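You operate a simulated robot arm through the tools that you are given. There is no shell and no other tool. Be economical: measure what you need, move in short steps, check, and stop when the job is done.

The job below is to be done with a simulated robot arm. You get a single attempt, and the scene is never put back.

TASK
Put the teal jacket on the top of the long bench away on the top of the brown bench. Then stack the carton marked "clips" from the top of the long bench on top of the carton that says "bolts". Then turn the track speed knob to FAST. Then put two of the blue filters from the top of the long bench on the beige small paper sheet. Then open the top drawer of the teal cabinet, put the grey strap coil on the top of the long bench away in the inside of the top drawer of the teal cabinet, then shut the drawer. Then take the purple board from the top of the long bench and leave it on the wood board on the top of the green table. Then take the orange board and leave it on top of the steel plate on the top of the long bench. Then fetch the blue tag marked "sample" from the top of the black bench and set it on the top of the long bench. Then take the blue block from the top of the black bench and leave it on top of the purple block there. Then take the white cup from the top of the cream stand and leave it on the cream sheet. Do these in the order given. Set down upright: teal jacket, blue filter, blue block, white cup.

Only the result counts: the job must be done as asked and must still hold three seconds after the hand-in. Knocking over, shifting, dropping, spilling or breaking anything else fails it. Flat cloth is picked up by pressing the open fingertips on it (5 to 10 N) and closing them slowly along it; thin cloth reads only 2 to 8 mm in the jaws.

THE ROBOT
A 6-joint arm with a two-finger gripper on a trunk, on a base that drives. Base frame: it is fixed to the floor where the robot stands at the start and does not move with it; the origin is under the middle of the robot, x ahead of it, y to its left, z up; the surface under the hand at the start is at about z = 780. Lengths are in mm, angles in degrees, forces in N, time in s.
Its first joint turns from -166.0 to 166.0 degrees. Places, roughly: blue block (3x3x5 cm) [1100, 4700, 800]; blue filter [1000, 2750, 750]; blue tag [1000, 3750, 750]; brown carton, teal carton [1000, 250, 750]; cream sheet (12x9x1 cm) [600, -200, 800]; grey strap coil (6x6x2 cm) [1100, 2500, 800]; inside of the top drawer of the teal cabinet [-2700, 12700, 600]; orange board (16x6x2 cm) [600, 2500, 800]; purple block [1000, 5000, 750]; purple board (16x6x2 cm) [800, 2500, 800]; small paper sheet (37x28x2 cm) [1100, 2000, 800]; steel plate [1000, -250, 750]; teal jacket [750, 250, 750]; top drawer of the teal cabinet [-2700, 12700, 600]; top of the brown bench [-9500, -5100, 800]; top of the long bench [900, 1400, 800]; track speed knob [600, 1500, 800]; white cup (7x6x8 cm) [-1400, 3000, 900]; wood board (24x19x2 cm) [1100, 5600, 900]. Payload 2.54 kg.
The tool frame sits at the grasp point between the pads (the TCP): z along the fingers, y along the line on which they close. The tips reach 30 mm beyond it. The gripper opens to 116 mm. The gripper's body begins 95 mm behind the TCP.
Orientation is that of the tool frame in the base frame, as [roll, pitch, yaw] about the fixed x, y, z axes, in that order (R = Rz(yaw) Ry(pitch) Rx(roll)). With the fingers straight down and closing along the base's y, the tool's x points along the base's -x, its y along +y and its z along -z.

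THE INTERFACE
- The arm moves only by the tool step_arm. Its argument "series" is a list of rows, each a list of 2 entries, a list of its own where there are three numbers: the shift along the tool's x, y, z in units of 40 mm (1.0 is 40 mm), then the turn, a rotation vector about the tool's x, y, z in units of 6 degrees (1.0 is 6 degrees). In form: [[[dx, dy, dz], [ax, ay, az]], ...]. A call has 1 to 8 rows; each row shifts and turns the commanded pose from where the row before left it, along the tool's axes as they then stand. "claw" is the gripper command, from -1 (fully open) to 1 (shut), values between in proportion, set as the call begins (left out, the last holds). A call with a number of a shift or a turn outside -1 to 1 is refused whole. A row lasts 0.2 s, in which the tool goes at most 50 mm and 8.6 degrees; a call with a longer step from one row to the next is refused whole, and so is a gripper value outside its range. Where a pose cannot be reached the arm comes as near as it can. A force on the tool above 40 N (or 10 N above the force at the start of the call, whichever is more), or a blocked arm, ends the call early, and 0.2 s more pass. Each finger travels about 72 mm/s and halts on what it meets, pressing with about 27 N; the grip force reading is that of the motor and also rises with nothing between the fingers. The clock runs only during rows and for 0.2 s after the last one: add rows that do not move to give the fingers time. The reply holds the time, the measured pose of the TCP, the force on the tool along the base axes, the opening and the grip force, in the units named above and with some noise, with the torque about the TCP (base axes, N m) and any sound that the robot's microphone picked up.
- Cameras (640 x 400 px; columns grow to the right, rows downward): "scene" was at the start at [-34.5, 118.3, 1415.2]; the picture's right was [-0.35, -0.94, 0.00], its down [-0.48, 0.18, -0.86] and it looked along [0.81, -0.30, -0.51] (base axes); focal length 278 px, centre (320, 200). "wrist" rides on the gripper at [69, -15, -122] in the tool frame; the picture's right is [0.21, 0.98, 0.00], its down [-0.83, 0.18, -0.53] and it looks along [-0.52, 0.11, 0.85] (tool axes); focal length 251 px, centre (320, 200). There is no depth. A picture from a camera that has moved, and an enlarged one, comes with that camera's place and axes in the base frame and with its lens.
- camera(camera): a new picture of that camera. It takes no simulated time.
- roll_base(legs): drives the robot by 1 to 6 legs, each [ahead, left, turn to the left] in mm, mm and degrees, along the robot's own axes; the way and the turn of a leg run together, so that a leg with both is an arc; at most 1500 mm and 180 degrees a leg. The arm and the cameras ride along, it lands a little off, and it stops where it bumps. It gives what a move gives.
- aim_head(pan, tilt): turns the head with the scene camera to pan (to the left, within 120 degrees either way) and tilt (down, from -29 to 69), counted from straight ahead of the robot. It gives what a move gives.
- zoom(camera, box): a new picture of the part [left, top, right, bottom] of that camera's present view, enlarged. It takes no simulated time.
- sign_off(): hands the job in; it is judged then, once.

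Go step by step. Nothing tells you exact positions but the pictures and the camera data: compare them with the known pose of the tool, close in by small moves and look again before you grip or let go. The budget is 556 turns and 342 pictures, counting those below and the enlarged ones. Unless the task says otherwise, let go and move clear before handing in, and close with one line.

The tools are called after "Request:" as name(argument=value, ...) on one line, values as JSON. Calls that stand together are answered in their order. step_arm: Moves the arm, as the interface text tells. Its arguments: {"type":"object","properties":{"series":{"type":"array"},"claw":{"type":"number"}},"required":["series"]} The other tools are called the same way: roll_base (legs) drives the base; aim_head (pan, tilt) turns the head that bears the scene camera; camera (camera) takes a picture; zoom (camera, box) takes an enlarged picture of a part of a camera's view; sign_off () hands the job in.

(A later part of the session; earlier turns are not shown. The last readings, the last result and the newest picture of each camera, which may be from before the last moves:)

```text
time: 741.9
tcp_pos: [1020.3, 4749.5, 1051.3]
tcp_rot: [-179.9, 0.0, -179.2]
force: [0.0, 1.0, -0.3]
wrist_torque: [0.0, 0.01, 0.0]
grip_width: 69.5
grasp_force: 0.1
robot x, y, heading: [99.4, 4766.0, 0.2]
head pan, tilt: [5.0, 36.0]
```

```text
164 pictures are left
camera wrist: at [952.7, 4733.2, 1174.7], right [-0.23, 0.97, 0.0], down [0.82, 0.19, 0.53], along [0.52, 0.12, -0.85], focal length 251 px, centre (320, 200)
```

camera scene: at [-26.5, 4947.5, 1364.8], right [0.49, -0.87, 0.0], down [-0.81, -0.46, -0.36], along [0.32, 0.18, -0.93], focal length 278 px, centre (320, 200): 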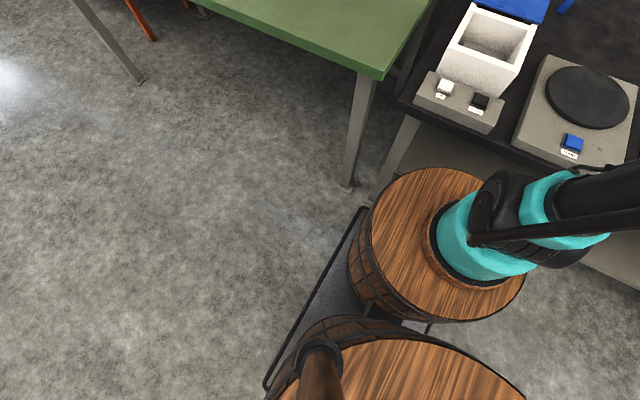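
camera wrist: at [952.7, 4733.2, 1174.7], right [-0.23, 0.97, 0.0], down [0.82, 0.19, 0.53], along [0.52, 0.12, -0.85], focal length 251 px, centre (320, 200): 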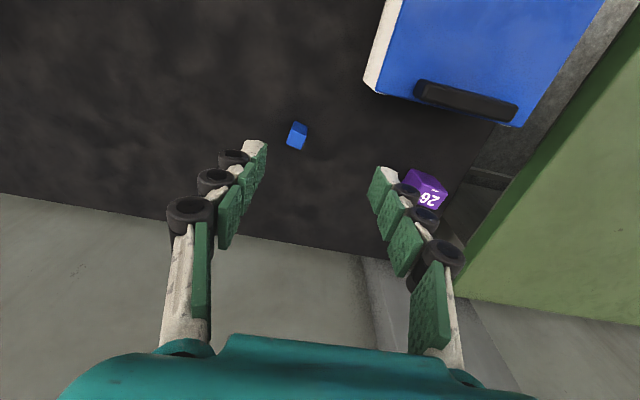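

Request:
zoom(camera="wrist", box=[270, 90, 470, 220])

```text
3.08 times, centred on (370, 155) of wrist
camera zoom: at [952.7, 4733.2, 1174.7], right [-0.23, 0.97, 0.0], down [0.82, 0.19, 0.53], along [0.52, 0.12, -0.85], focal length 774 px, centre (166, 338)
```

zoom: 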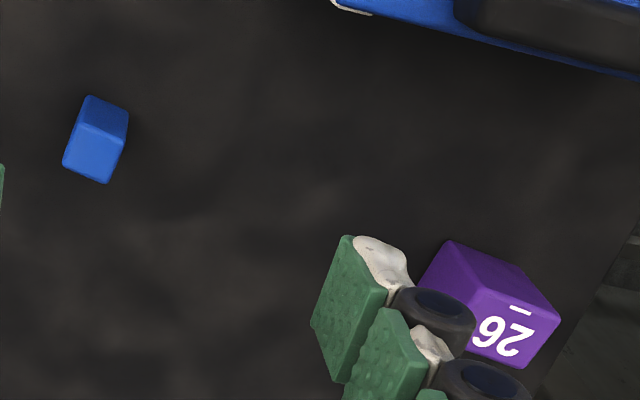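

Request:
step_arm(series=[[[-0.7, -0.28, 0.3], [0, 0, 0]], [[-0.65, -0.27, 0.4], [0, 0, 0]], [[0, 0, 0.9], [0, 0, 1]], [[0, 0, 0.9], [0, 0, 0]], [[0, 0, 0.9], [0, 0, 0]], [[0, 0, 0], [0, 0, 0]]])

Request:
camera(camera="wrist")

```text
time: 743.3
tcp_pos: [1073.4, 4727.4, 915.4]
tcp_rot: [-179.8, 0.0, 174.8]
force: [0.4, 0.1, -0.8]
wrist_torque: [-0.02, 0.01, -0.01]
grip_width: 69.3
grasp_force: 0.1
robot x, y, heading: [96.6, 4767.2, 0.4]
head pan, tilt: [5.0, 36.0]
```

```text
162 pictures are left
camera wrist: at [1004.5, 4718.5, 1038.4], right [-0.13, 0.99, 0.0], down [0.84, 0.11, 0.53], along [0.53, 0.07, -0.85], focal length 251 px, centre (320, 200)
```

wrist: 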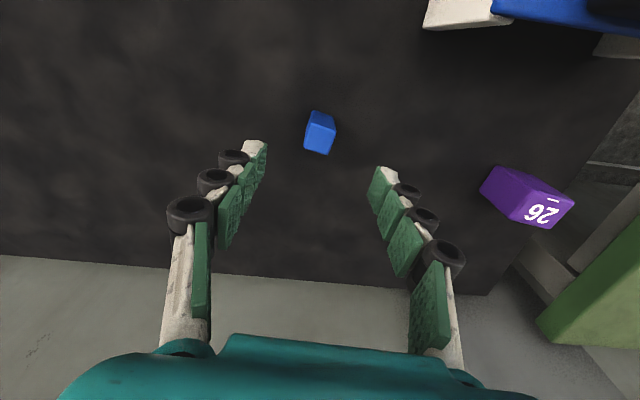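

Request:
step_arm(series=[[[0, 0, 0.6], [0, 0, 0.7]], [[0, 0, 0.7], [0, 0, 0]], [[0, 0, 0.6], [0, 0, 0]], [[0, 0, 0.3], [0, 0, 0]], [[0, 0, 0], [0, 0, 0]]])

Request:
camera(camera="wrist")

```text
time: 744.5
tcp_pos: [1074.0, 4727.2, 829.1]
tcp_rot: [-179.9, 0.0, 170.6]
force: [-0.3, 0.2, 0.1]
wrist_torque: [-0.01, 0.0, -0.04]
grip_width: 69.6
grasp_force: 0.1
robot x, y, heading: [103.2, 4766.1, -0.0]
head pan, tilt: [5.0, 36.0]
```

```text
161 pictures are left
camera wrist: at [1005.1, 4724.6, 951.9], right [-0.05, 1.0, 0.0], down [0.84, 0.05, 0.53], along [0.53, 0.03, -0.85], focal length 251 px, centre (320, 200)
```

wrist: 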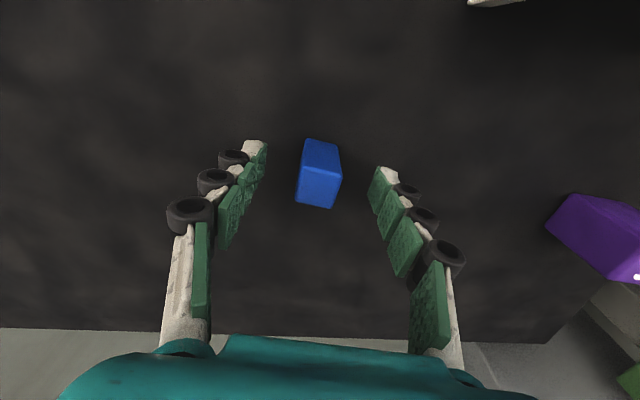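

Aligned on the block. Closing and lifting slightly.

Request:
step_arm(series=[[[0, 0, 0], [0, 0, 0]], [[0, 0, 0], [0, 0, 0]], [[0, 0, 0], [0, 0, 0]], [[0, 0, 0], [0, 0, 0]]], claw=1)

Request:
step_arm(series=[[[0, 0, -0.4], [0, 0, 0]], [[0, 0, -0.8], [0, 0, 0]], [[0, 0, -0.9], [0, 0, 0]], [[0, 0, -0.9], [0, 0, 0]], [[0, 0, 0], [0, 0, 0]]])

Request:
camera(camera="wrist")

Request:
zoom(camera="scene", box=[310, 120, 470, 220])

```text
time: 745.5
tcp_pos: [1074.9, 4728.0, 830.4]
tcp_rot: [-179.9, 0.1, 170.6]
force: [-0.6, 0.1, -0.1]
wrist_torque: [0.0, 0.0, -0.03]
grip_width: 22.6
grasp_force: 27.2
robot x, y, heading: [99.1, 4769.3, 0.2]
head pan, tilt: [5.0, 36.0]
```

```text
time: 746.7
tcp_pos: [1074.7, 4727.9, 948.7]
tcp_rot: [-179.9, 0.0, 170.6]
force: [0.1, -0.3, 0.2]
wrist_torque: [0.01, -0.04, 0.0]
grip_width: 22.8
grasp_force: 27.1
robot x, y, heading: [100.2, 4769.8, 0.2]
head pan, tilt: [5.0, 36.0]
```

```text
160 pictures are left
camera wrist: at [1006.1, 4723.3, 1072.1], right [-0.05, 1.0, 0.0], down [0.84, 0.05, 0.53], along [0.53, 0.03, -0.85], focal length 251 px, centre (320, 200)
```

wrist: 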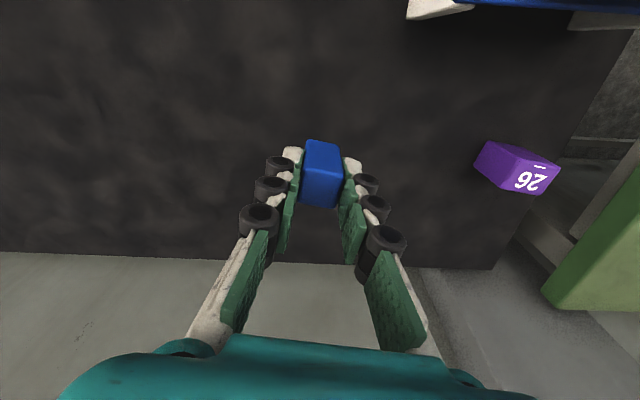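

```text
4.00 times, centred on (390, 170) of scene
camera zoom: at [69.5, 4926.5, 1406.9], right [0.09, -1.0, 0.0], down [-0.59, -0.05, -0.81], along [0.81, 0.07, -0.59], focal length 1113 px, centre (40, 320)
```

zoom: 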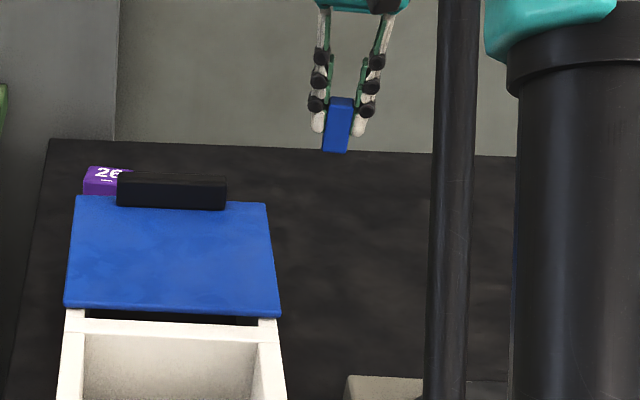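

Request:
zoom(camera="wrist", box=[440, 110, 600, 220])

```text
3.64 times, centred on (520, 165) of wrist
camera zoom: at [1006.1, 4723.3, 1072.1], right [-0.05, 1.0, 0.0], down [0.84, 0.05, 0.53], along [0.53, 0.03, -0.85], focal length 914 px, centre (-407, 327)
```

zoom: 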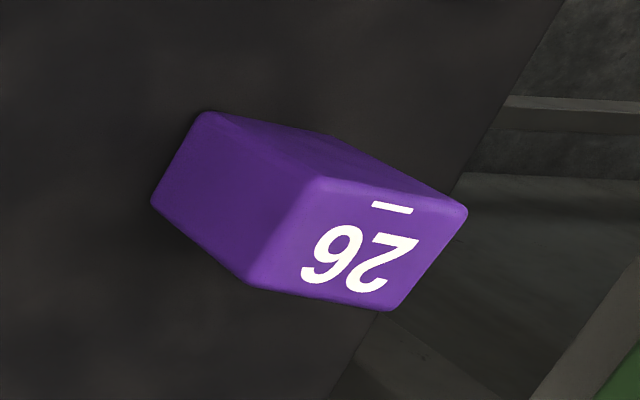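

Purple block top at z ≈ 837, centred (1114, 4948), aligned with my gripper. Moving the blue block above it.

Request:
step_arm(series=[[[0, 0, -0.7], [0, 0, 0]], [[-0.01, 0.8, 0], [0, 0, 0]], [[-0.01, 0.8, 0], [0, 0, 0]], [[-0.01, 0.8, 0], [0, 0, 0]], [[-0.01, 0.8, 0], [0, 0, 0]], [[-0.01, 0.8, 0], [0, 0, 0]], [[-0.01, 0.8, 0], [0, 0, 0]], [[-0.02, 0.8, 0], [0, 0, 0]]])

Request:
camera(camera="wrist")

Request:
zoom(camera="scene", box=[290, 110, 450, 210])

```text
time: 748.5
tcp_pos: [1113.3, 4945.9, 976.5]
tcp_rot: [-180.0, -0.1, 170.7]
force: [-0.3, -0.6, 0.1]
wrist_torque: [0.06, 0.02, 0.0]
grip_width: 22.7
grasp_force: 26.6
robot x, y, heading: [102.4, 4769.0, 0.1]
head pan, tilt: [5.0, 36.0]
```

```text
157 pictures are left
camera wrist: at [1044.0, 4943.4, 1099.6], right [-0.05, 1.0, 0.0], down [0.84, 0.04, 0.53], along [0.53, 0.03, -0.85], focal length 251 px, centre (320, 200)
```

wrist: 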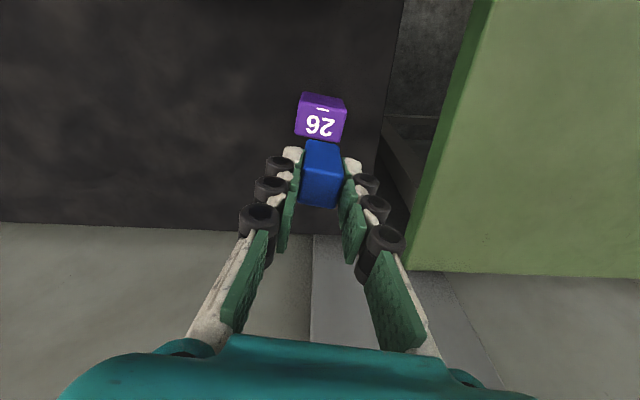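

```text
4.00 times, centred on (370, 160) of scene
camera zoom: at [69.5, 4926.3, 1407.0], right [0.09, -1.0, 0.0], down [-0.59, -0.05, -0.81], along [0.81, 0.07, -0.59], focal length 1113 px, centre (120, 360)
```

zoom: 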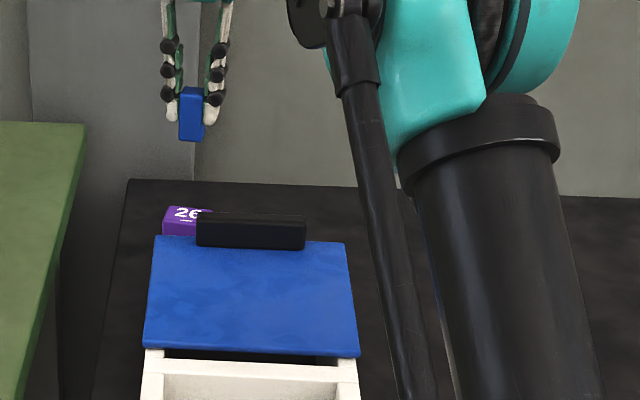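

Request:
zoom(camera="wrist", box=[270, 70, 370, 220])

```text
2.67 times, centred on (320, 145) of wrist
camera zoom: at [1044.0, 4943.4, 1099.6], right [-0.05, 1.0, 0.0], down [0.84, 0.04, 0.53], along [0.53, 0.03, -0.85], focal length 670 px, centre (320, 347)
```

zoom: 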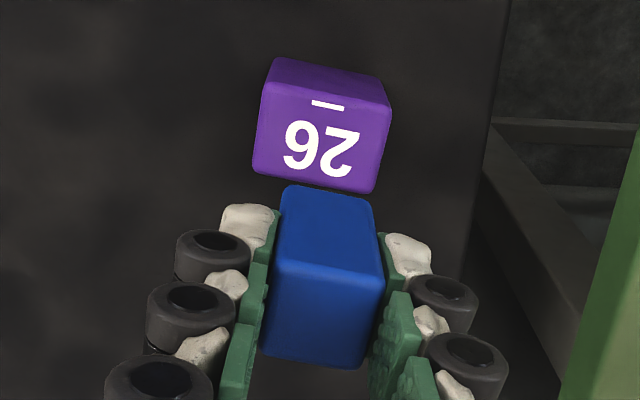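

Request:
step_arm(series=[[[0, 0.06, 0.6], [0, 0, 0]], [[0, 0, 0.6], [0, 0, 0]], [[0, 0, 0.5], [0, 0, 0]], [[0, 0, 0.2], [0, 0, 0]], [[0, 0, 0], [0, 0, 0]]])

Request:
camera(camera="wrist")

Request:
step_arm(series=[[[0, 0, 0.05], [0, 0, 0]], [[0, 0, 0.05], [0, 0, 0]], [[0, 0, 0.05], [0, 0, 0]], [[0, 0, 0.04], [0, 0, 0]], [[0, 0, 0.04], [0, 0, 0]], [[0, 0, 0.04], [0, 0, 0]]])

```text
time: 749.7
tcp_pos: [1115.0, 4951.0, 899.8]
tcp_rot: [-179.9, 0.0, 170.6]
force: [0.2, -1.2, -0.5]
wrist_torque: [-0.02, -0.03, 0.02]
grip_width: 22.5
grasp_force: 27.2
robot x, y, heading: [100.5, 4775.2, 0.1]
head pan, tilt: [5.0, 36.0]
```

```text
154 pictures are left
camera wrist: at [1045.1, 4947.2, 1023.0], right [-0.05, 1.0, 0.0], down [0.84, 0.05, 0.53], along [0.53, 0.03, -0.85], focal length 251 px, centre (320, 200)
```

wrist: 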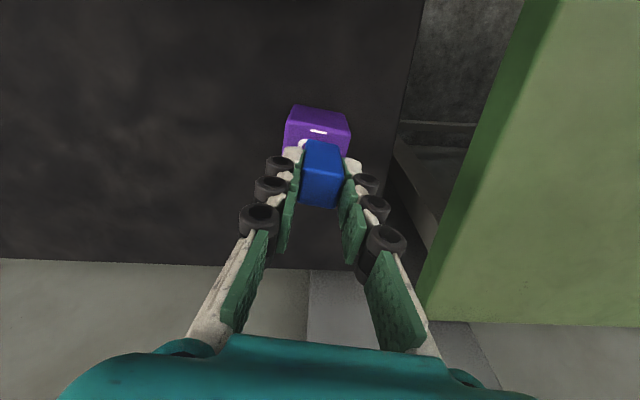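

```text
time: 751.1
tcp_pos: [1115.7, 4950.2, 889.3]
tcp_rot: [-179.9, -0.1, 170.6]
force: [-1.2, -0.2, 2.3]
wrist_torque: [-0.03, 0.01, -0.01]
grip_width: 22.7
grasp_force: 27.2
robot x, y, heading: [102.4, 4769.3, 0.1]
head pan, tilt: [5.0, 36.0]
```

Request:
step_arm(series=[[[0, 0, 0.04], [0, 0, 0]], [[0, 0, 0.03], [0, 0, 0]], [[0, 0, 0], [0, 0, 0]]])

Request:
camera(camera="wrist")

Request:
zoom(camera="scene", box=[290, 110, 410, 190])

```text
time: 751.9
tcp_pos: [1115.3, 4948.7, 888.1]
tcp_rot: [-179.9, 0.1, 170.6]
force: [2.2, 1.5, 24.9]
wrist_torque: [0.07, -0.08, 0.01]
grip_width: 22.7
grasp_force: 27.1
robot x, y, heading: [103.9, 4771.4, 0.2]
head pan, tilt: [5.0, 36.0]
```

```text
153 pictures are left
camera wrist: at [1044.9, 4946.5, 1010.5], right [-0.05, 1.0, 0.0], down [0.84, 0.05, 0.53], along [0.53, 0.03, -0.85], focal length 251 px, centre (320, 200)
```

wrist: 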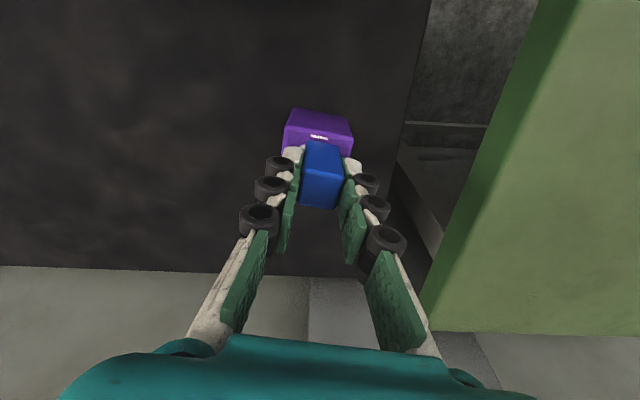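

```text
5.00 times, centred on (350, 150) of scene
camera zoom: at [68.5, 4926.4, 1406.9], right [0.09, -1.0, 0.0], down [-0.58, -0.05, -0.81], along [0.81, 0.07, -0.59], focal length 1392 px, centre (170, 450)
```

zoom: 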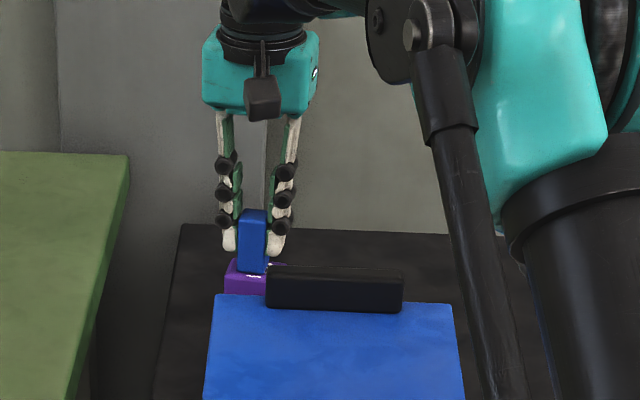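

In contact on the purple block, upright. Easing off and opening gently.

Request:
step_arm(series=[[[0, 0, -0.03], [0, 0, 0]], [[0, 0, 0], [0, 0, 0]]])

Request:
step_arm(series=[[[0, 0, 0], [0, 0, 0]], [[0, 0, 0], [0, 0, 0]], [[0, 0, 0], [0, 0, 0]]], claw=0.3)

Request:
step_arm(series=[[[0, 0, -0.3], [0, 0, 0]], [[0, 0, -0.6], [0, 0, 0]], [[0, 0, -0.9], [0, 0, 0]], [[0, 0, -1], [0, 0, 0]], [[0, 0, -1], [0, 0, 0]]])

Request:
camera(camera="wrist")

Request:
zoom(camera="scene", box=[290, 110, 410, 190])

```text
time: 752.5
tcp_pos: [1114.4, 4949.3, 887.6]
tcp_rot: [-179.9, 0.1, 170.7]
force: [-3.6, -0.4, 11.4]
wrist_torque: [-0.02, 0.2, 0.02]
grip_width: 22.8
grasp_force: 27.2
robot x, y, heading: [99.7, 4765.9, 0.4]
head pan, tilt: [5.0, 36.0]
```

```text
time: 753.3
tcp_pos: [1115.4, 4950.0, 887.8]
tcp_rot: [-180.0, 0.0, 170.6]
force: [0.1, 0.1, 0.4]
wrist_torque: [-0.02, 0.03, -0.01]
grip_width: 40.5
grasp_force: 0.1
robot x, y, heading: [103.7, 4766.8, 0.3]
head pan, tilt: [5.0, 36.0]
```

```text
time: 754.5
tcp_pos: [1114.8, 4951.1, 1039.3]
tcp_rot: [-179.9, 0.0, 170.6]
force: [-0.6, 0.1, 0.9]
wrist_torque: [0.01, 0.03, 0.0]
grip_width: 40.4
grasp_force: 0.1
robot x, y, heading: [100.1, 4767.0, 0.2]
head pan, tilt: [5.0, 36.0]
```

```text
151 pictures are left
camera wrist: at [1045.7, 4946.4, 1162.0], right [-0.05, 1.0, 0.0], down [0.84, 0.05, 0.53], along [0.53, 0.03, -0.85], focal length 251 px, centre (320, 200)
```

wrist: 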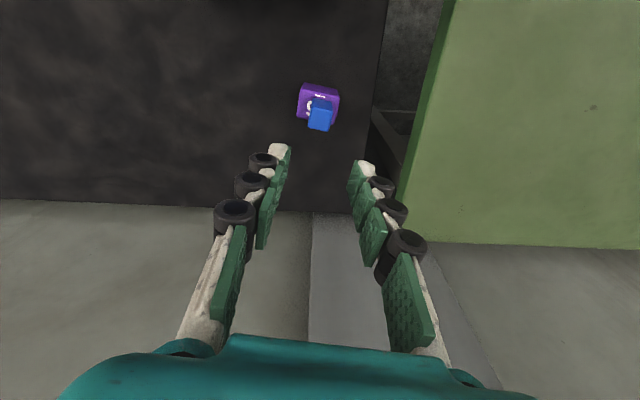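

```text
5.00 times, centred on (350, 150) of scene
camera zoom: at [69.6, 4926.6, 1406.9], right [0.09, -1.0, 0.0], down [-0.59, -0.05, -0.81], along [0.81, 0.07, -0.59], focal length 1392 px, centre (170, 450)
```

zoom: 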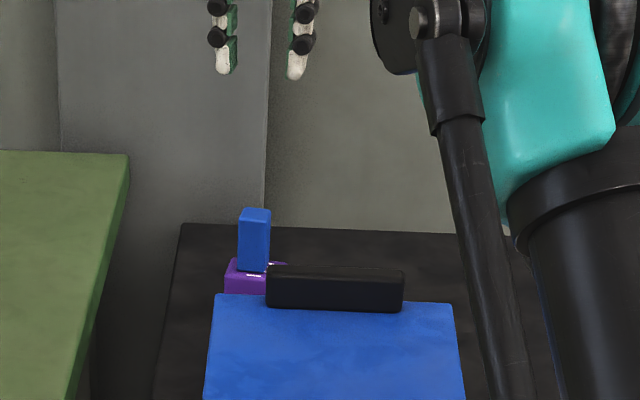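

The blue block stands on the purple block. Last item: the white cup on the cream stand behind me. Retracting, backing off and turning to look.

Request:
step_arm(series=[[[0.3, 0, -0.9], [0, 0, 0]], [[0.8, 0, -0.6], [0, 0, 0]], [[1, 0, 0], [0, 0, 0]], [[1, 0, 0], [0, 0, -0.8]], [[1, 0, 0], [0, 0, -0.8]], [[1, 0, 0], [0, 0, 0]], [[1, -0.3, 0], [0, 0, 0]], [[1, -0.3, 0], [0, 0, 0]]])

Request:
step_arm(series=[[[1, -0.6, 0], [0, 0, 0]], [[1, -0.6, 0], [0, 0, 0]], [[1, -0.6, 0], [0, 0, 0]], [[1, -0.6, 0], [0, 0, 0]], [[1, -0.6, 0], [0, 0, 0]]])

Request:
roll_base(legs=[[-250, 0, 0], [0, -1300, 0]])

Request:
aim_head(pan=120, tilt=20)

Request:
camera(camera="scene")

```text
time: 756.3
tcp_pos: [831.8, 4949.0, 1098.4]
tcp_rot: [-179.9, 0.0, -179.8]
force: [0.8, 0.3, -0.6]
wrist_torque: [-0.02, 0.06, -0.01]
grip_width: 40.4
grasp_force: 0.1
robot x, y, heading: [99.0, 4767.4, 0.3]
head pan, tilt: [5.0, 36.0]
```

```text
time: 757.5
tcp_pos: [630.9, 4828.4, 1099.7]
tcp_rot: [-179.8, 0.1, -179.8]
force: [0.1, 0.8, -0.3]
wrist_torque: [-0.01, 0.01, 0.02]
grip_width: 40.5
grasp_force: 0.0
robot x, y, heading: [99.1, 4767.1, 0.2]
head pan, tilt: [5.0, 36.0]
```

```text
time: 765.4
tcp_pos: [393.5, 3535.5, 1100.0]
tcp_rot: [-179.9, 0.1, -179.2]
force: [0.6, -0.7, -0.1]
wrist_torque: [0.01, -0.03, 0.02]
grip_width: 40.7
grasp_force: 0.1
robot x, y, heading: [-135.0, 3472.9, 0.8]
head pan, tilt: [5.0, 36.0]
```

```text
time: 767.3
tcp_pos: [394.5, 3537.3, 1099.5]
tcp_rot: [-179.8, 0.1, -179.2]
force: [-0.2, 0.4, -0.5]
wrist_torque: [0.0, 0.01, -0.05]
grip_width: 40.5
grasp_force: 0.1
robot x, y, heading: [-136.8, 3476.1, 0.4]
head pan, tilt: [120.0, 20.0]
```

```text
149 pictures are left
camera scene: at [-303.6, 3701.2, 1432.3], right [0.86, 0.51, 0.0], down [0.17, -0.29, -0.94], along [-0.48, 0.81, -0.34], focal length 278 px, centre (320, 200)
```

scene: 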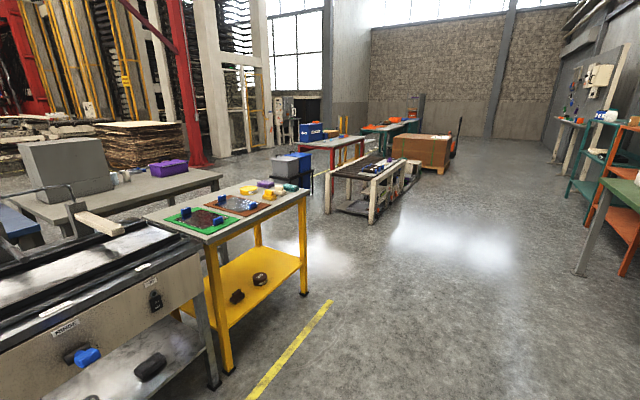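

Request:
roll_base(legs=[[0, 0, 150]])

Request:
aim_head(pan=55, tilt=25)

Request:
camera(camera="scene")

```text
time: 773.9
tcp_pos: [-622.4, 3690.6, 1098.3]
tcp_rot: [-179.8, 0.0, -30.0]
force: [0.6, -0.8, -0.4]
wrist_torque: [-0.02, -0.01, 0.02]
grip_width: 40.5
grasp_force: 0.0
robot x, y, heading: [-137.2, 3471.7, 149.7]
head pan, tilt: [120.0, 20.0]
```

```text
time: 775.2
tcp_pos: [-621.9, 3690.8, 1100.3]
tcp_rot: [-179.9, 0.0, -30.0]
force: [-0.2, -0.2, -0.1]
wrist_torque: [-0.01, -0.03, -0.02]
grip_width: 40.4
grasp_force: 0.0
robot x, y, heading: [-134.8, 3475.0, 150.0]
head pan, tilt: [55.0, 25.0]
```

```text
148 pictures are left
camera scene: at [-189.9, 3243.8, 1424.2], right [-0.42, 0.91, 0.0], down [0.38, 0.18, -0.91], along [-0.82, -0.38, -0.42], focal length 278 px, centre (320, 200)
```

scene: 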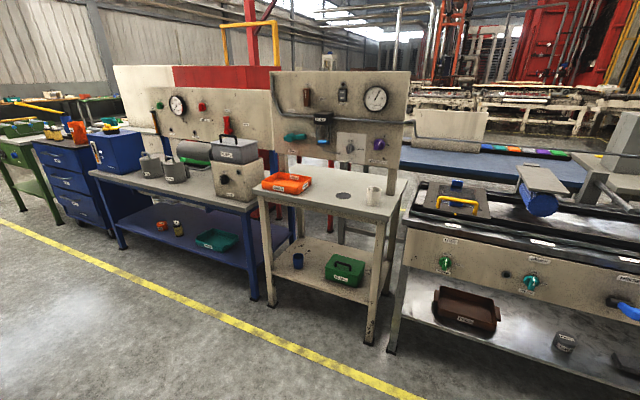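

Request:
zoom(camera="scene", box=[250, 150, 430, 250])

```text
3.56 times, centred on (340, 200) of scene
camera zoom: at [-189.9, 3243.8, 1424.2], right [-0.42, 0.91, 0.0], down [0.38, 0.18, -0.91], along [-0.82, -0.38, -0.42], focal length 990 px, centre (249, 200)
```

zoom: 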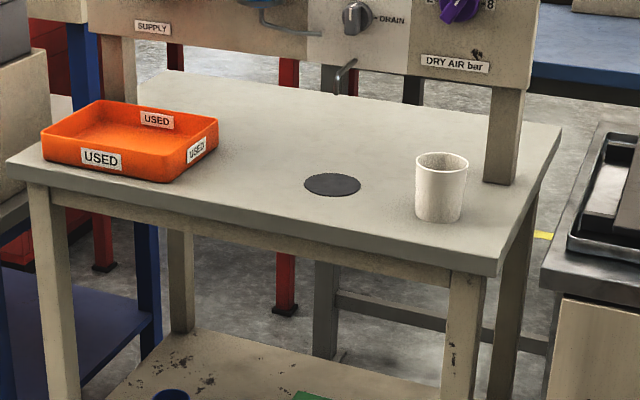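

The cup stands at about (-1374, 2977) on the cream stand (front edge x ≈ -1258). I'll face the stand and approach.

Request:
roll_base(legs=[[0, 0, 30], [0, 440, 0], [480, 0, 0]])

Request:
aim_head(pan=5, tilt=38)

Request:
camera(camera="scene")

Request:
camera(camera="wrist")

```text
time: 781.9
tcp_pos: [-1145.2, 2966.1, 1099.4]
tcp_rot: [-179.9, 0.0, 0.5]
force: [0.9, 0.0, 0.1]
wrist_torque: [-0.03, -0.04, 0.01]
grip_width: 40.6
grasp_force: 0.0
robot x, y, heading: [-612.9, 3025.5, -179.3]
head pan, tilt: [55.0, 25.0]
```

```text
time: 783.0
tcp_pos: [-1145.4, 2965.8, 1099.9]
tcp_rot: [-180.0, 0.0, 0.5]
force: [0.0, -0.2, -0.3]
wrist_torque: [-0.02, 0.01, 0.04]
grip_width: 40.4
grasp_force: 0.1
robot x, y, heading: [-617.0, 3029.7, -179.5]
head pan, tilt: [5.0, 38.0]
```

```text
146 pictures are left
camera scene: at [-579.5, 2868.7, 1403.9], right [-0.09, 1.0, 0.0], down [0.61, 0.06, -0.79], along [-0.78, -0.07, -0.62], focal length 278 px, centre (320, 200)
```

scene: 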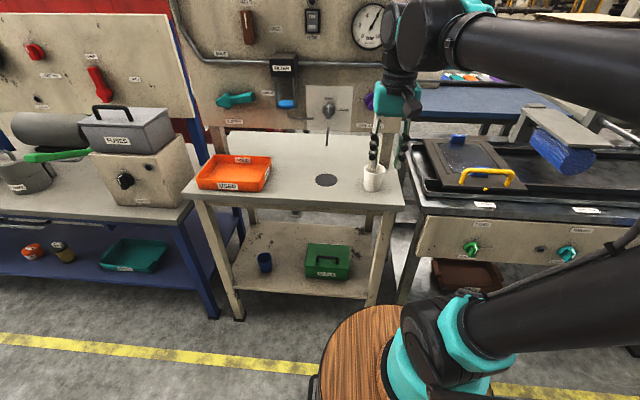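

```text
145 pictures are left
camera wrist: at [-1075.0, 2981.6, 1222.6], right [0.22, -0.97, 0.0], down [-0.82, -0.19, 0.53], along [-0.52, -0.12, -0.85], focal length 251 px, centre (320, 200)
```

wrist: 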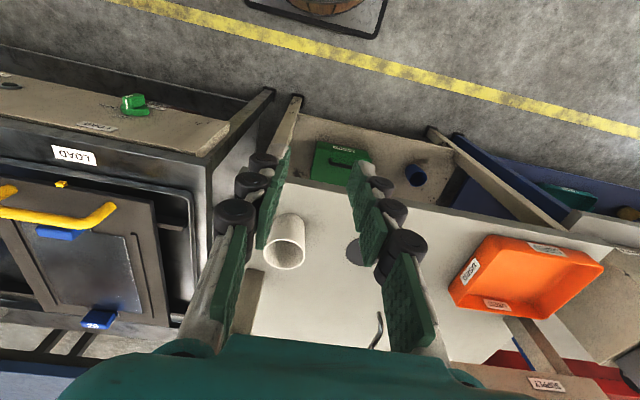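

Request:
step_arm(series=[[[-0.93, -0.03, 0.3], [0, 0, 0]], [[-0.93, -0.03, 0.3], [0, 0, 0]], [[-0.93, -0.03, 0.3], [0, 0, 0]], [[-0.93, -0.03, 0.3], [0, 0, 0]], [[-0.93, -0.03, 0.3], [0, 0, 0]], [[-0.9, -0.03, 0.3], [0, 0, 0]], [[0, 0, 0], [0, 0, 0]]], claw=-1)

Request:
camera(camera="wrist")

Request:
zoom(camera="scene", box=[300, 90, 460, 220])

```text
time: 784.6
tcp_pos: [-1369.0, 2970.8, 1028.5]
tcp_rot: [-179.9, 0.0, 0.4]
force: [-0.1, -0.8, 0.6]
wrist_torque: [-0.01, 0.04, -0.01]
grip_width: 116.0
grasp_force: 0.1
robot x, y, heading: [-617.2, 3027.1, -179.6]
head pan, tilt: [5.0, 38.0]
```

```text
144 pictures are left
camera wrist: at [-1299.1, 2986.0, 1150.6], right [0.22, -0.97, 0.0], down [-0.82, -0.19, 0.53], along [-0.52, -0.12, -0.85], focal length 251 px, centre (320, 200)
```

wrist: 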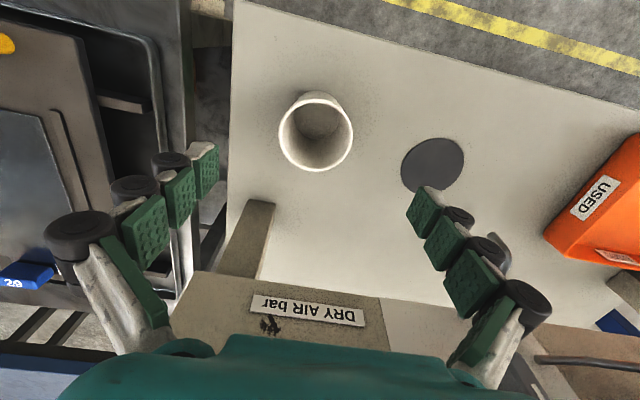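

```text
3.08 times, centred on (380, 155) of scene
camera zoom: at [-579.4, 2868.8, 1403.9], right [-0.09, 1.0, 0.0], down [0.61, 0.06, -0.79], along [-0.78, -0.07, -0.62], focal length 856 px, centre (135, 338)
```

zoom: 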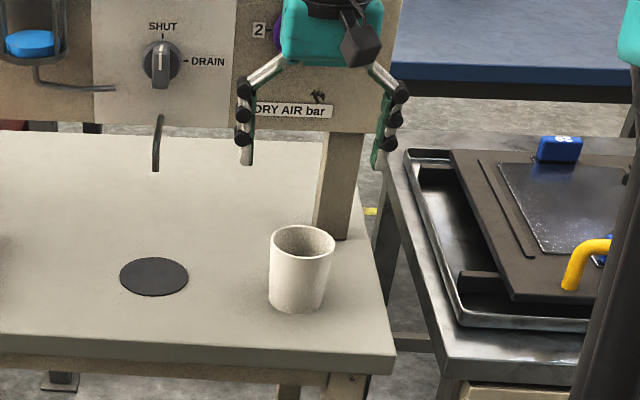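

Request:
step_arm(series=[[[0, -0.07, 0.6], [0, 0, 0]], [[0, 0, 0.8], [0, 0, 0]], [[0, 0, 0.8], [0, 0, 0]], [[0, 0, 0.6], [0, 0, 0]], [[0, 0, 0.3], [0, 0, 0]], [[0, 0, 0], [0, 0, 0]]])

Request:
camera(camera="wrist")

Request:
zoom(camera="scene", box=[300, 90, 460, 220])

```text
time: 786.0
tcp_pos: [-1367.5, 2974.3, 904.0]
tcp_rot: [-179.8, -0.1, 0.5]
force: [0.2, 0.3, 0.0]
wrist_torque: [0.01, -0.05, -0.01]
grip_width: 116.2
grasp_force: 0.0
robot x, y, heading: [-609.4, 3026.1, -179.6]
head pan, tilt: [5.0, 38.0]
```

```text
142 pictures are left
camera wrist: at [-1297.7, 2989.5, 1027.2], right [0.22, -0.97, 0.0], down [-0.82, -0.19, 0.53], along [-0.52, -0.12, -0.85], focal length 251 px, centre (320, 200)
```

wrist: 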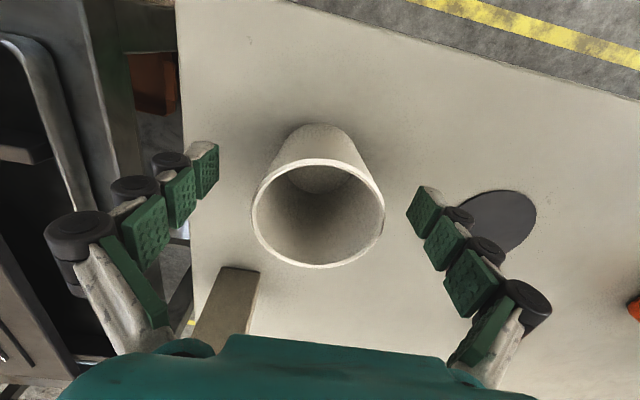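

```text
3.08 times, centred on (380, 155) of scene
camera zoom: at [-579.5, 2868.8, 1403.9], right [-0.09, 1.0, 0.0], down [0.61, 0.06, -0.79], along [-0.78, -0.07, -0.62], focal length 856 px, centre (135, 338)
```

zoom: 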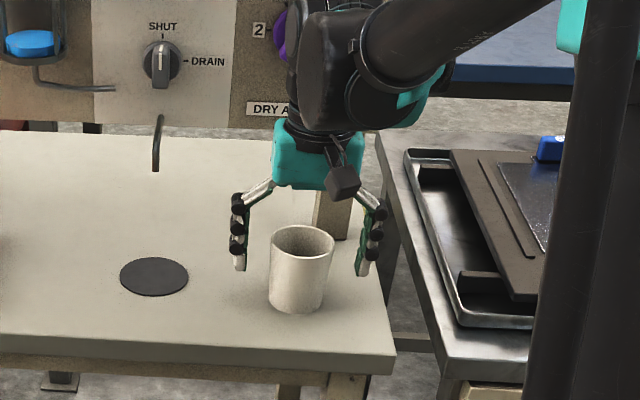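

Request:
step_arm(series=[[[-0.1, 0, 0.2], [0, 0, 0]], [[0, 0, 0.2], [0, 0, 0]], [[0, 0, 0.15], [0, 0, 0]], [[0, 0, 0], [0, 0, 0]]])

Request:
step_arm(series=[[[0, 0, 0], [0, 0, 0]], [[0, 0, 0], [0, 0, 0]], [[0, 0, 0], [0, 0, 0]], [[0, 0, 0], [0, 0, 0]]], claw=1)

Request:
camera(camera="wrist")

```text
time: 787.0
tcp_pos: [-1372.6, 2973.3, 882.1]
tcp_rot: [-179.9, 0.0, 0.5]
force: [0.2, -0.1, 1.0]
wrist_torque: [-0.02, -0.02, -0.02]
grip_width: 115.9
grasp_force: 0.1
robot x, y, heading: [-617.0, 3028.5, -179.5]
head pan, tilt: [5.0, 38.0]
```

```text
time: 788.0
tcp_pos: [-1370.6, 2974.4, 881.0]
tcp_rot: [180.0, 0.0, 0.5]
force: [-1.1, 0.5, 2.8]
wrist_torque: [-0.05, -0.01, -0.03]
grip_width: 63.6
grasp_force: 26.9
robot x, y, heading: [-616.7, 3024.6, -179.8]
head pan, tilt: [5.0, 38.0]
```

```text
140 pictures are left
camera wrist: at [-1301.4, 2989.7, 1004.0], right [0.22, -0.97, 0.0], down [-0.82, -0.19, 0.53], along [-0.52, -0.12, -0.85], focal length 251 px, centre (320, 200)
```

wrist: 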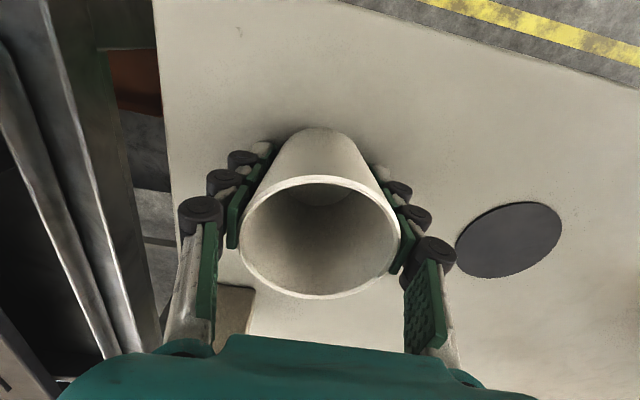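

Cup gripped (63.6 mm). Lifting slowly.

Request:
step_arm(series=[[[0, 0, -0.2], [0, 0, 0]], [[0, 0, -0.4], [0, 0, 0]], [[0, 0, -0.5], [0, 0, 0]], [[0, 0, 0], [0, 0, 0]]])

Request:
camera(camera="wrist")

Request:
zoom(camera="scene", box=[300, 90, 460, 220])

```text
time: 789.0
tcp_pos: [-1371.6, 2974.9, 924.3]
tcp_rot: [-179.9, 0.1, 0.4]
force: [0.1, 0.0, -0.1]
wrist_torque: [0.01, -0.01, 0.0]
grip_width: 63.6
grasp_force: 27.2
robot x, y, heading: [-613.9, 3026.0, -179.5]
head pan, tilt: [5.0, 38.0]
```

```text
139 pictures are left
camera wrist: at [-1301.6, 2990.2, 1046.7], right [0.22, -0.97, 0.0], down [-0.82, -0.19, 0.53], along [-0.52, -0.12, -0.85], focal length 251 px, centre (320, 200)
```

wrist: 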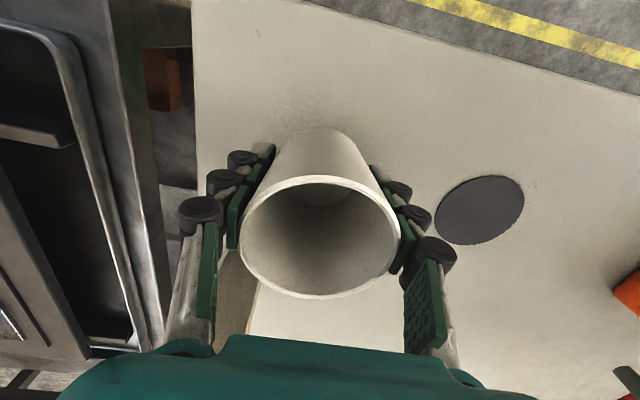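

```text
3.08 times, centred on (380, 155) of scene
camera zoom: at [-579.5, 2868.8, 1403.9], right [-0.09, 1.0, 0.0], down [0.61, 0.06, -0.79], along [-0.78, -0.07, -0.62], focal length 856 px, centre (135, 338)
```

zoom: 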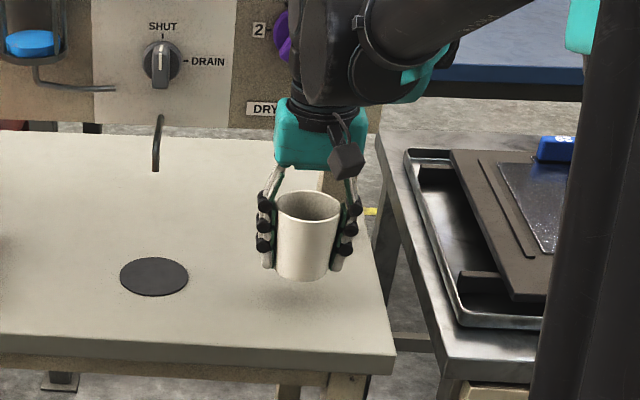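

Holding the cup upright. Raising, retracting, backing off, and turning toward the long bench.

Request:
step_arm(series=[[[0, 0, -0.8], [0, 0, 0]], [[0, 0, -0.8], [0, 0, 0]], [[0, 0, -0.8], [0, 0, 0]], [[0.3, 0, -0.8], [0, 0, 0]], [[0.7, 0, -0.6], [0, 0, 0]], [[0.8, 0, 0], [0, 0, 0]], [[0.8, 0, 0], [0, 0, 0]], [[0.8, 0, 0], [0, 0, 0]]])

Request:
step_arm(series=[[[0.8, 0, 0], [0, 0, 0]], [[0.8, 0, 0], [0, 0, 0]], [[0.6, 0, 0], [0, 0, 0]]])

Request:
roll_base(legs=[[-520, 0, 0], [0, 0, 179.5], [0, -1400, 0], [0, -1400, 0]])

Request:
camera(camera="scene")

```text
time: 790.8
tcp_pos: [-1234.9, 2976.7, 1079.7]
tcp_rot: [-180.0, 0.0, 0.5]
force: [0.2, 0.0, -0.6]
wrist_torque: [0.01, -0.05, 0.01]
grip_width: 63.5
grasp_force: 26.9
robot x, y, heading: [-614.3, 3026.5, -180.0]
head pan, tilt: [5.0, 38.0]
```

```text
time: 791.6
tcp_pos: [-1147.4, 2977.2, 1078.4]
tcp_rot: [-179.9, 0.0, 0.5]
force: [-0.3, -0.5, -0.5]
wrist_torque: [-0.02, -0.06, -0.01]
grip_width: 63.2
grasp_force: 26.8
robot x, y, heading: [-618.1, 3027.7, -179.5]
head pan, tilt: [5.0, 38.0]
```

```text
time: 815.1
tcp_pos: [472.1, 304.3, 1078.9]
tcp_rot: [-179.9, -0.1, -179.2]
force: [1.0, 0.9, -0.4]
wrist_torque: [-0.03, 0.0, -0.02]
grip_width: 63.4
grasp_force: 27.0
robot x, y, heading: [-59.5, 254.9, 1.0]
head pan, tilt: [5.0, 38.0]
```

```text
137 pictures are left
camera scene: at [-95.3, 408.5, 1403.9], right [0.1, -0.99, 0.0], down [-0.61, -0.06, -0.79], along [0.78, 0.08, -0.62], focal length 278 px, centre (320, 200)
```

scene: 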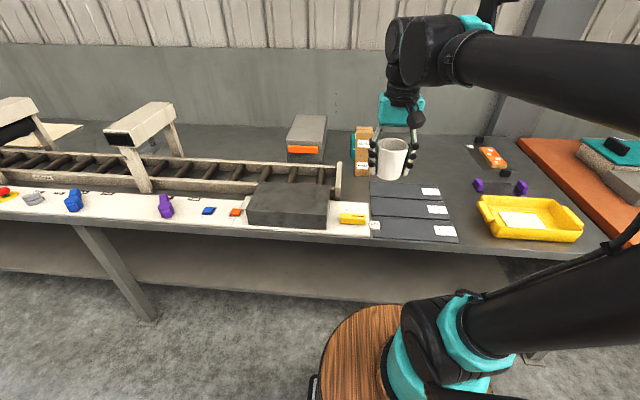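

Request:
roll_base(legs=[[0, -400, -1]])

Request:
camera(camera="wrist")

Request:
camera(camera="scene")

```text
time: 817.6
tcp_pos: [472.9, -109.5, 1079.4]
tcp_rot: [-179.9, 0.0, 179.9]
force: [-0.9, 0.8, 0.5]
wrist_torque: [0.03, 0.02, -0.03]
grip_width: 63.1
grasp_force: 27.6
robot x, y, heading: [-65.6, -148.7, -0.2]
head pan, tilt: [5.0, 38.0]
```

```text
136 pictures are left
camera wrist: at [405.6, -123.5, 1201.0], right [-0.21, 0.98, 0.0], down [0.83, 0.18, 0.53], along [0.52, 0.11, -0.85], focal length 251 px, centre (320, 200)
```

wrist: 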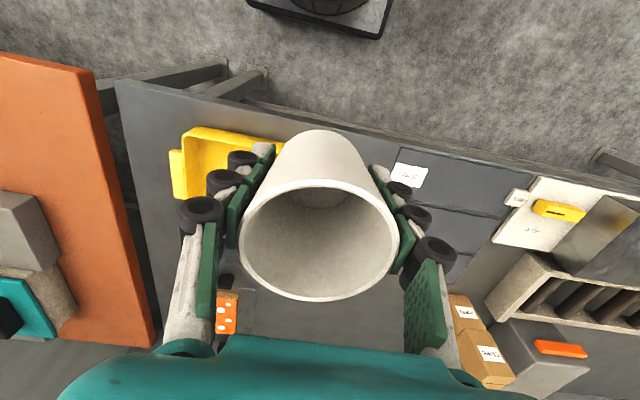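

```text
135 pictures are left
camera scene: at [-91.1, 5.9, 1403.9], right [0.08, -1.0, 0.0], down [-0.61, -0.05, -0.79], along [0.79, 0.06, -0.62], focal length 278 px, centre (320, 200)
```

scene: 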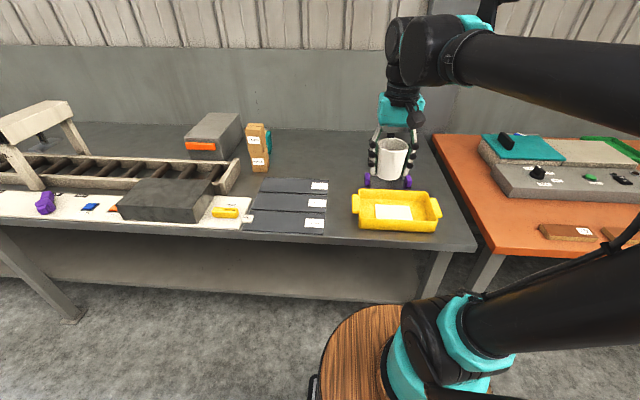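

Request:
zoom(camera="scene", box=[340, 170, 460, 250])

```text
5.00 times, centred on (400, 210) of scene
camera zoom: at [-91.1, 5.9, 1403.9], right [0.08, -1.0, 0.0], down [-0.61, -0.05, -0.79], along [0.79, 0.06, -0.62], focal length 1392 px, centre (-80, 150)
```

zoom: 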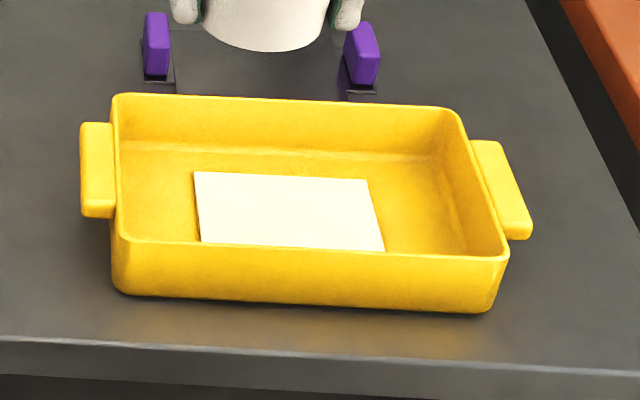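

The cream sheet lies in the yellow tray, about x 588–680, y -248…-129 (centre ≈ (634, -188)). Moving the cup above it.

Request:
step_arm(series=[[[-0.8, -0.39, 0.2], [0, 0, 0]], [[-0.8, -0.39, 0.2], [0, 0, 0]], [[-0.8, -0.39, 0.2], [0, 0, 0]], [[-0.8, -0.39, 0.2], [0, 0, 0]], [[-0.8, -0.39, 0.2], [0, 0, 0]], [[0, 0, 0], [0, 0, 0]]])

Request:
camera(camera="wrist")

Request:
zoom(camera="scene", box=[340, 130, 460, 250])

```text
time: 819.0
tcp_pos: [634.2, -187.6, 1038.8]
tcp_rot: [-179.9, 0.0, 179.8]
force: [-0.4, -0.5, -0.9]
wrist_torque: [0.01, 0.02, -0.01]
grip_width: 63.2
grasp_force: 26.6
robot x, y, heading: [-57.5, -149.1, -0.4]
head pan, tilt: [5.0, 38.0]
```

```text
133 pictures are left
camera wrist: at [565.7, -202.5, 1161.5], right [-0.21, 0.98, 0.0], down [0.83, 0.18, 0.53], along [0.52, 0.11, -0.85], focal length 251 px, centre (320, 200)
```

wrist: 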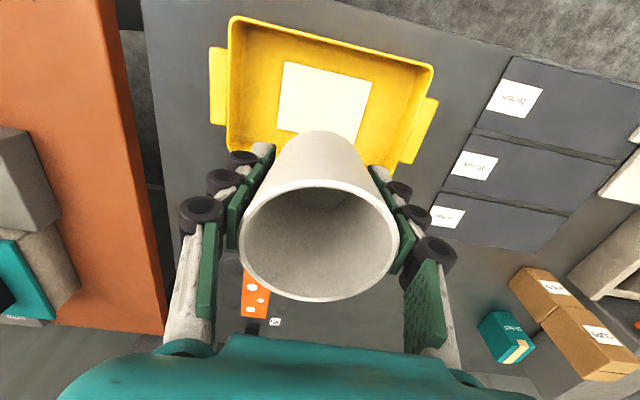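

```text
3.33 times, centred on (400, 190) of scene
camera zoom: at [-91.1, 5.9, 1403.9], right [0.08, -1.0, 0.0], down [-0.61, -0.05, -0.79], along [0.79, 0.06, -0.62], focal length 928 px, centre (53, 233)
```

zoom: 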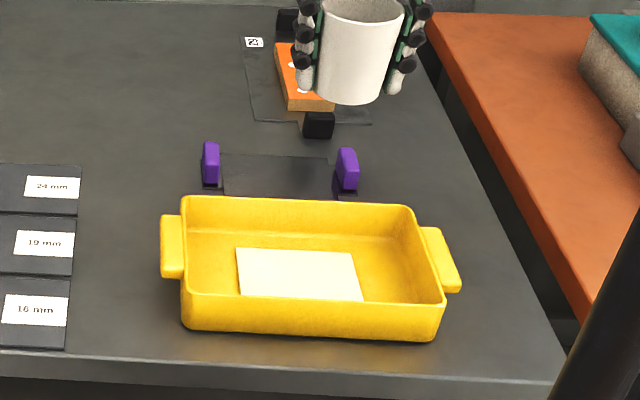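

Sheet centre measured at (640, -183). Adjusting and descending into the tray.

Request:
step_arm(series=[[[-0.15, 0.12, 0.5], [0, 0, 0]], [[0, 0, 0.8], [0, 0, 0]], [[0, 0, 0.8], [0, 0, 0]], [[0, 0, 0.8], [0, 0, 0]], [[0, 0, 0.8], [0, 0, 0]], [[0, 0, 0.6], [0, 0, 0]], [[0, 0, 0], [0, 0, 0]]])

Request:
camera(camera="wrist")

Request:
zoom(camera="scene", box=[340, 130, 460, 250])

```text
time: 820.6
tcp_pos: [640.0, -183.8, 866.1]
tcp_rot: [-179.9, -0.1, 179.7]
force: [0.9, -0.7, -0.6]
wrist_torque: [-0.01, 0.01, -0.02]
grip_width: 63.3
grasp_force: 27.2
robot x, y, heading: [-59.4, -151.3, -0.2]
head pan, tilt: [5.0, 38.0]
```

```text
131 pictures are left
camera wrist: at [571.3, -198.8, 989.1], right [-0.21, 0.98, 0.0], down [0.83, 0.18, 0.53], along [0.52, 0.11, -0.85], focal length 251 px, centre (320, 200)
```

wrist: 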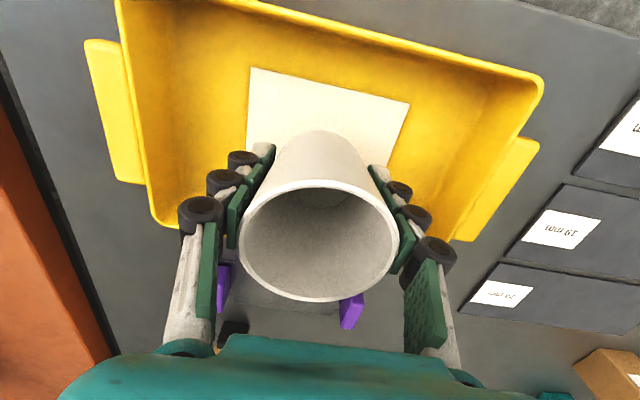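

```text
3.33 times, centred on (400, 190) of scene
camera zoom: at [-91.0, 5.9, 1403.9], right [0.08, -1.0, 0.0], down [-0.61, -0.05, -0.79], along [0.79, 0.06, -0.62], focal length 928 px, centre (53, 233)
```

zoom: 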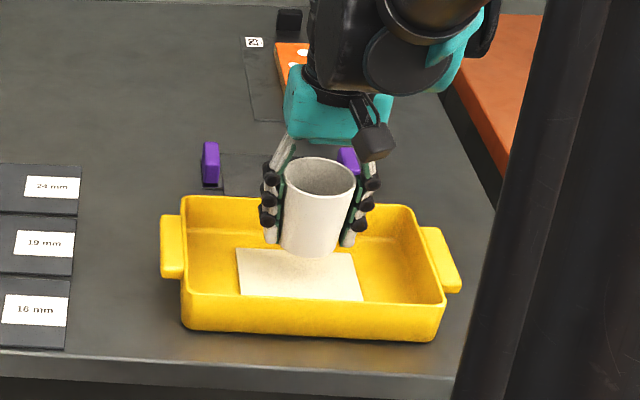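

Request:
step_arm(series=[[[0, 0, 0.3], [0, 0, 0]], [[0, 0, 0.2], [0, 0, 0]], [[0, 0, 0.07], [0, 0, 0]], [[0, 0, 0.06], [0, 0, 0]], [[0, 0, 0.05], [0, 0, 0]], [[0, 0, 0.05], [0, 0, 0]], [[0, 0, 0.05], [0, 0, 0]], [[0, 0, 0.05], [0, 0, 0]]])

```text
time: 822.4
tcp_pos: [639.7, -183.9, 832.7]
tcp_rot: [-179.8, 0.0, 179.8]
force: [-0.6, 0.3, -0.9]
wrist_torque: [0.01, 0.0, -0.01]
grip_width: 63.4
grasp_force: 26.2
robot x, y, heading: [-55.7, -152.5, -0.6]
head pan, tilt: [5.0, 38.0]
```

Request:
step_arm(series=[[[0, 0, 0.05], [0, 0, 0]], [[0, 0, 0.05], [0, 0, 0]], [[0, 0, 0.05], [0, 0, 0]], [[0, 0, 0.05], [0, 0, 0]], [[0, 0, 0.04], [0, 0, 0]], [[0, 0, 0.04], [0, 0, 0]], [[0, 0, 0.04], [0, 0, 0]]])

Request:
zoom(camera="scene", box=[340, 130, 460, 250])

```text
time: 824.0
tcp_pos: [639.3, -182.5, 819.5]
tcp_rot: [-179.8, 0.0, 179.8]
force: [-0.5, 1.0, -0.6]
wrist_torque: [0.04, -0.02, 0.0]
grip_width: 63.3
grasp_force: 27.1
robot x, y, heading: [-56.6, -149.7, -0.6]
head pan, tilt: [5.0, 38.0]
```

```text
3.33 times, centred on (400, 190) of scene
camera zoom: at [-91.0, 5.9, 1403.9], right [0.08, -1.0, 0.0], down [-0.61, -0.05, -0.79], along [0.79, 0.06, -0.62], focal length 928 px, centre (53, 233)
```

zoom: 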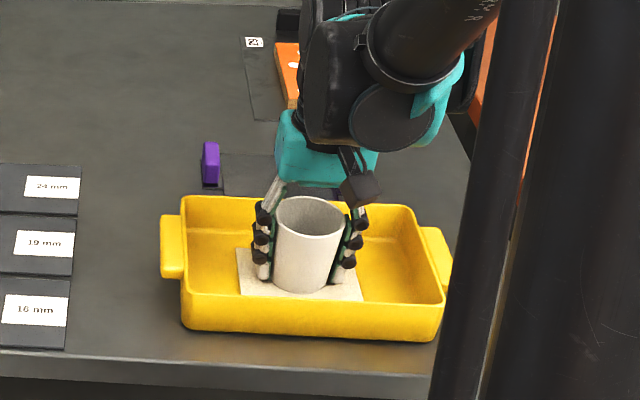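

Request:
step_arm(series=[[[0, 0, 0.03], [0, 0, 0]], [[0, 0, 0.03], [0, 0, 0]], [[0, 0, 0.03], [0, 0, 0]], [[0, 0, 0.03], [0, 0, 0]]])

```text
time: 825.0
tcp_pos: [639.4, -182.8, 815.6]
tcp_rot: [-179.9, 0.0, 179.9]
force: [-1.6, 1.2, 17.6]
wrist_torque: [0.01, -0.09, -0.01]
grip_width: 63.4
grasp_force: 26.9
robot x, y, heading: [-60.4, -155.0, -0.2]
head pan, tilt: [5.0, 38.0]
```

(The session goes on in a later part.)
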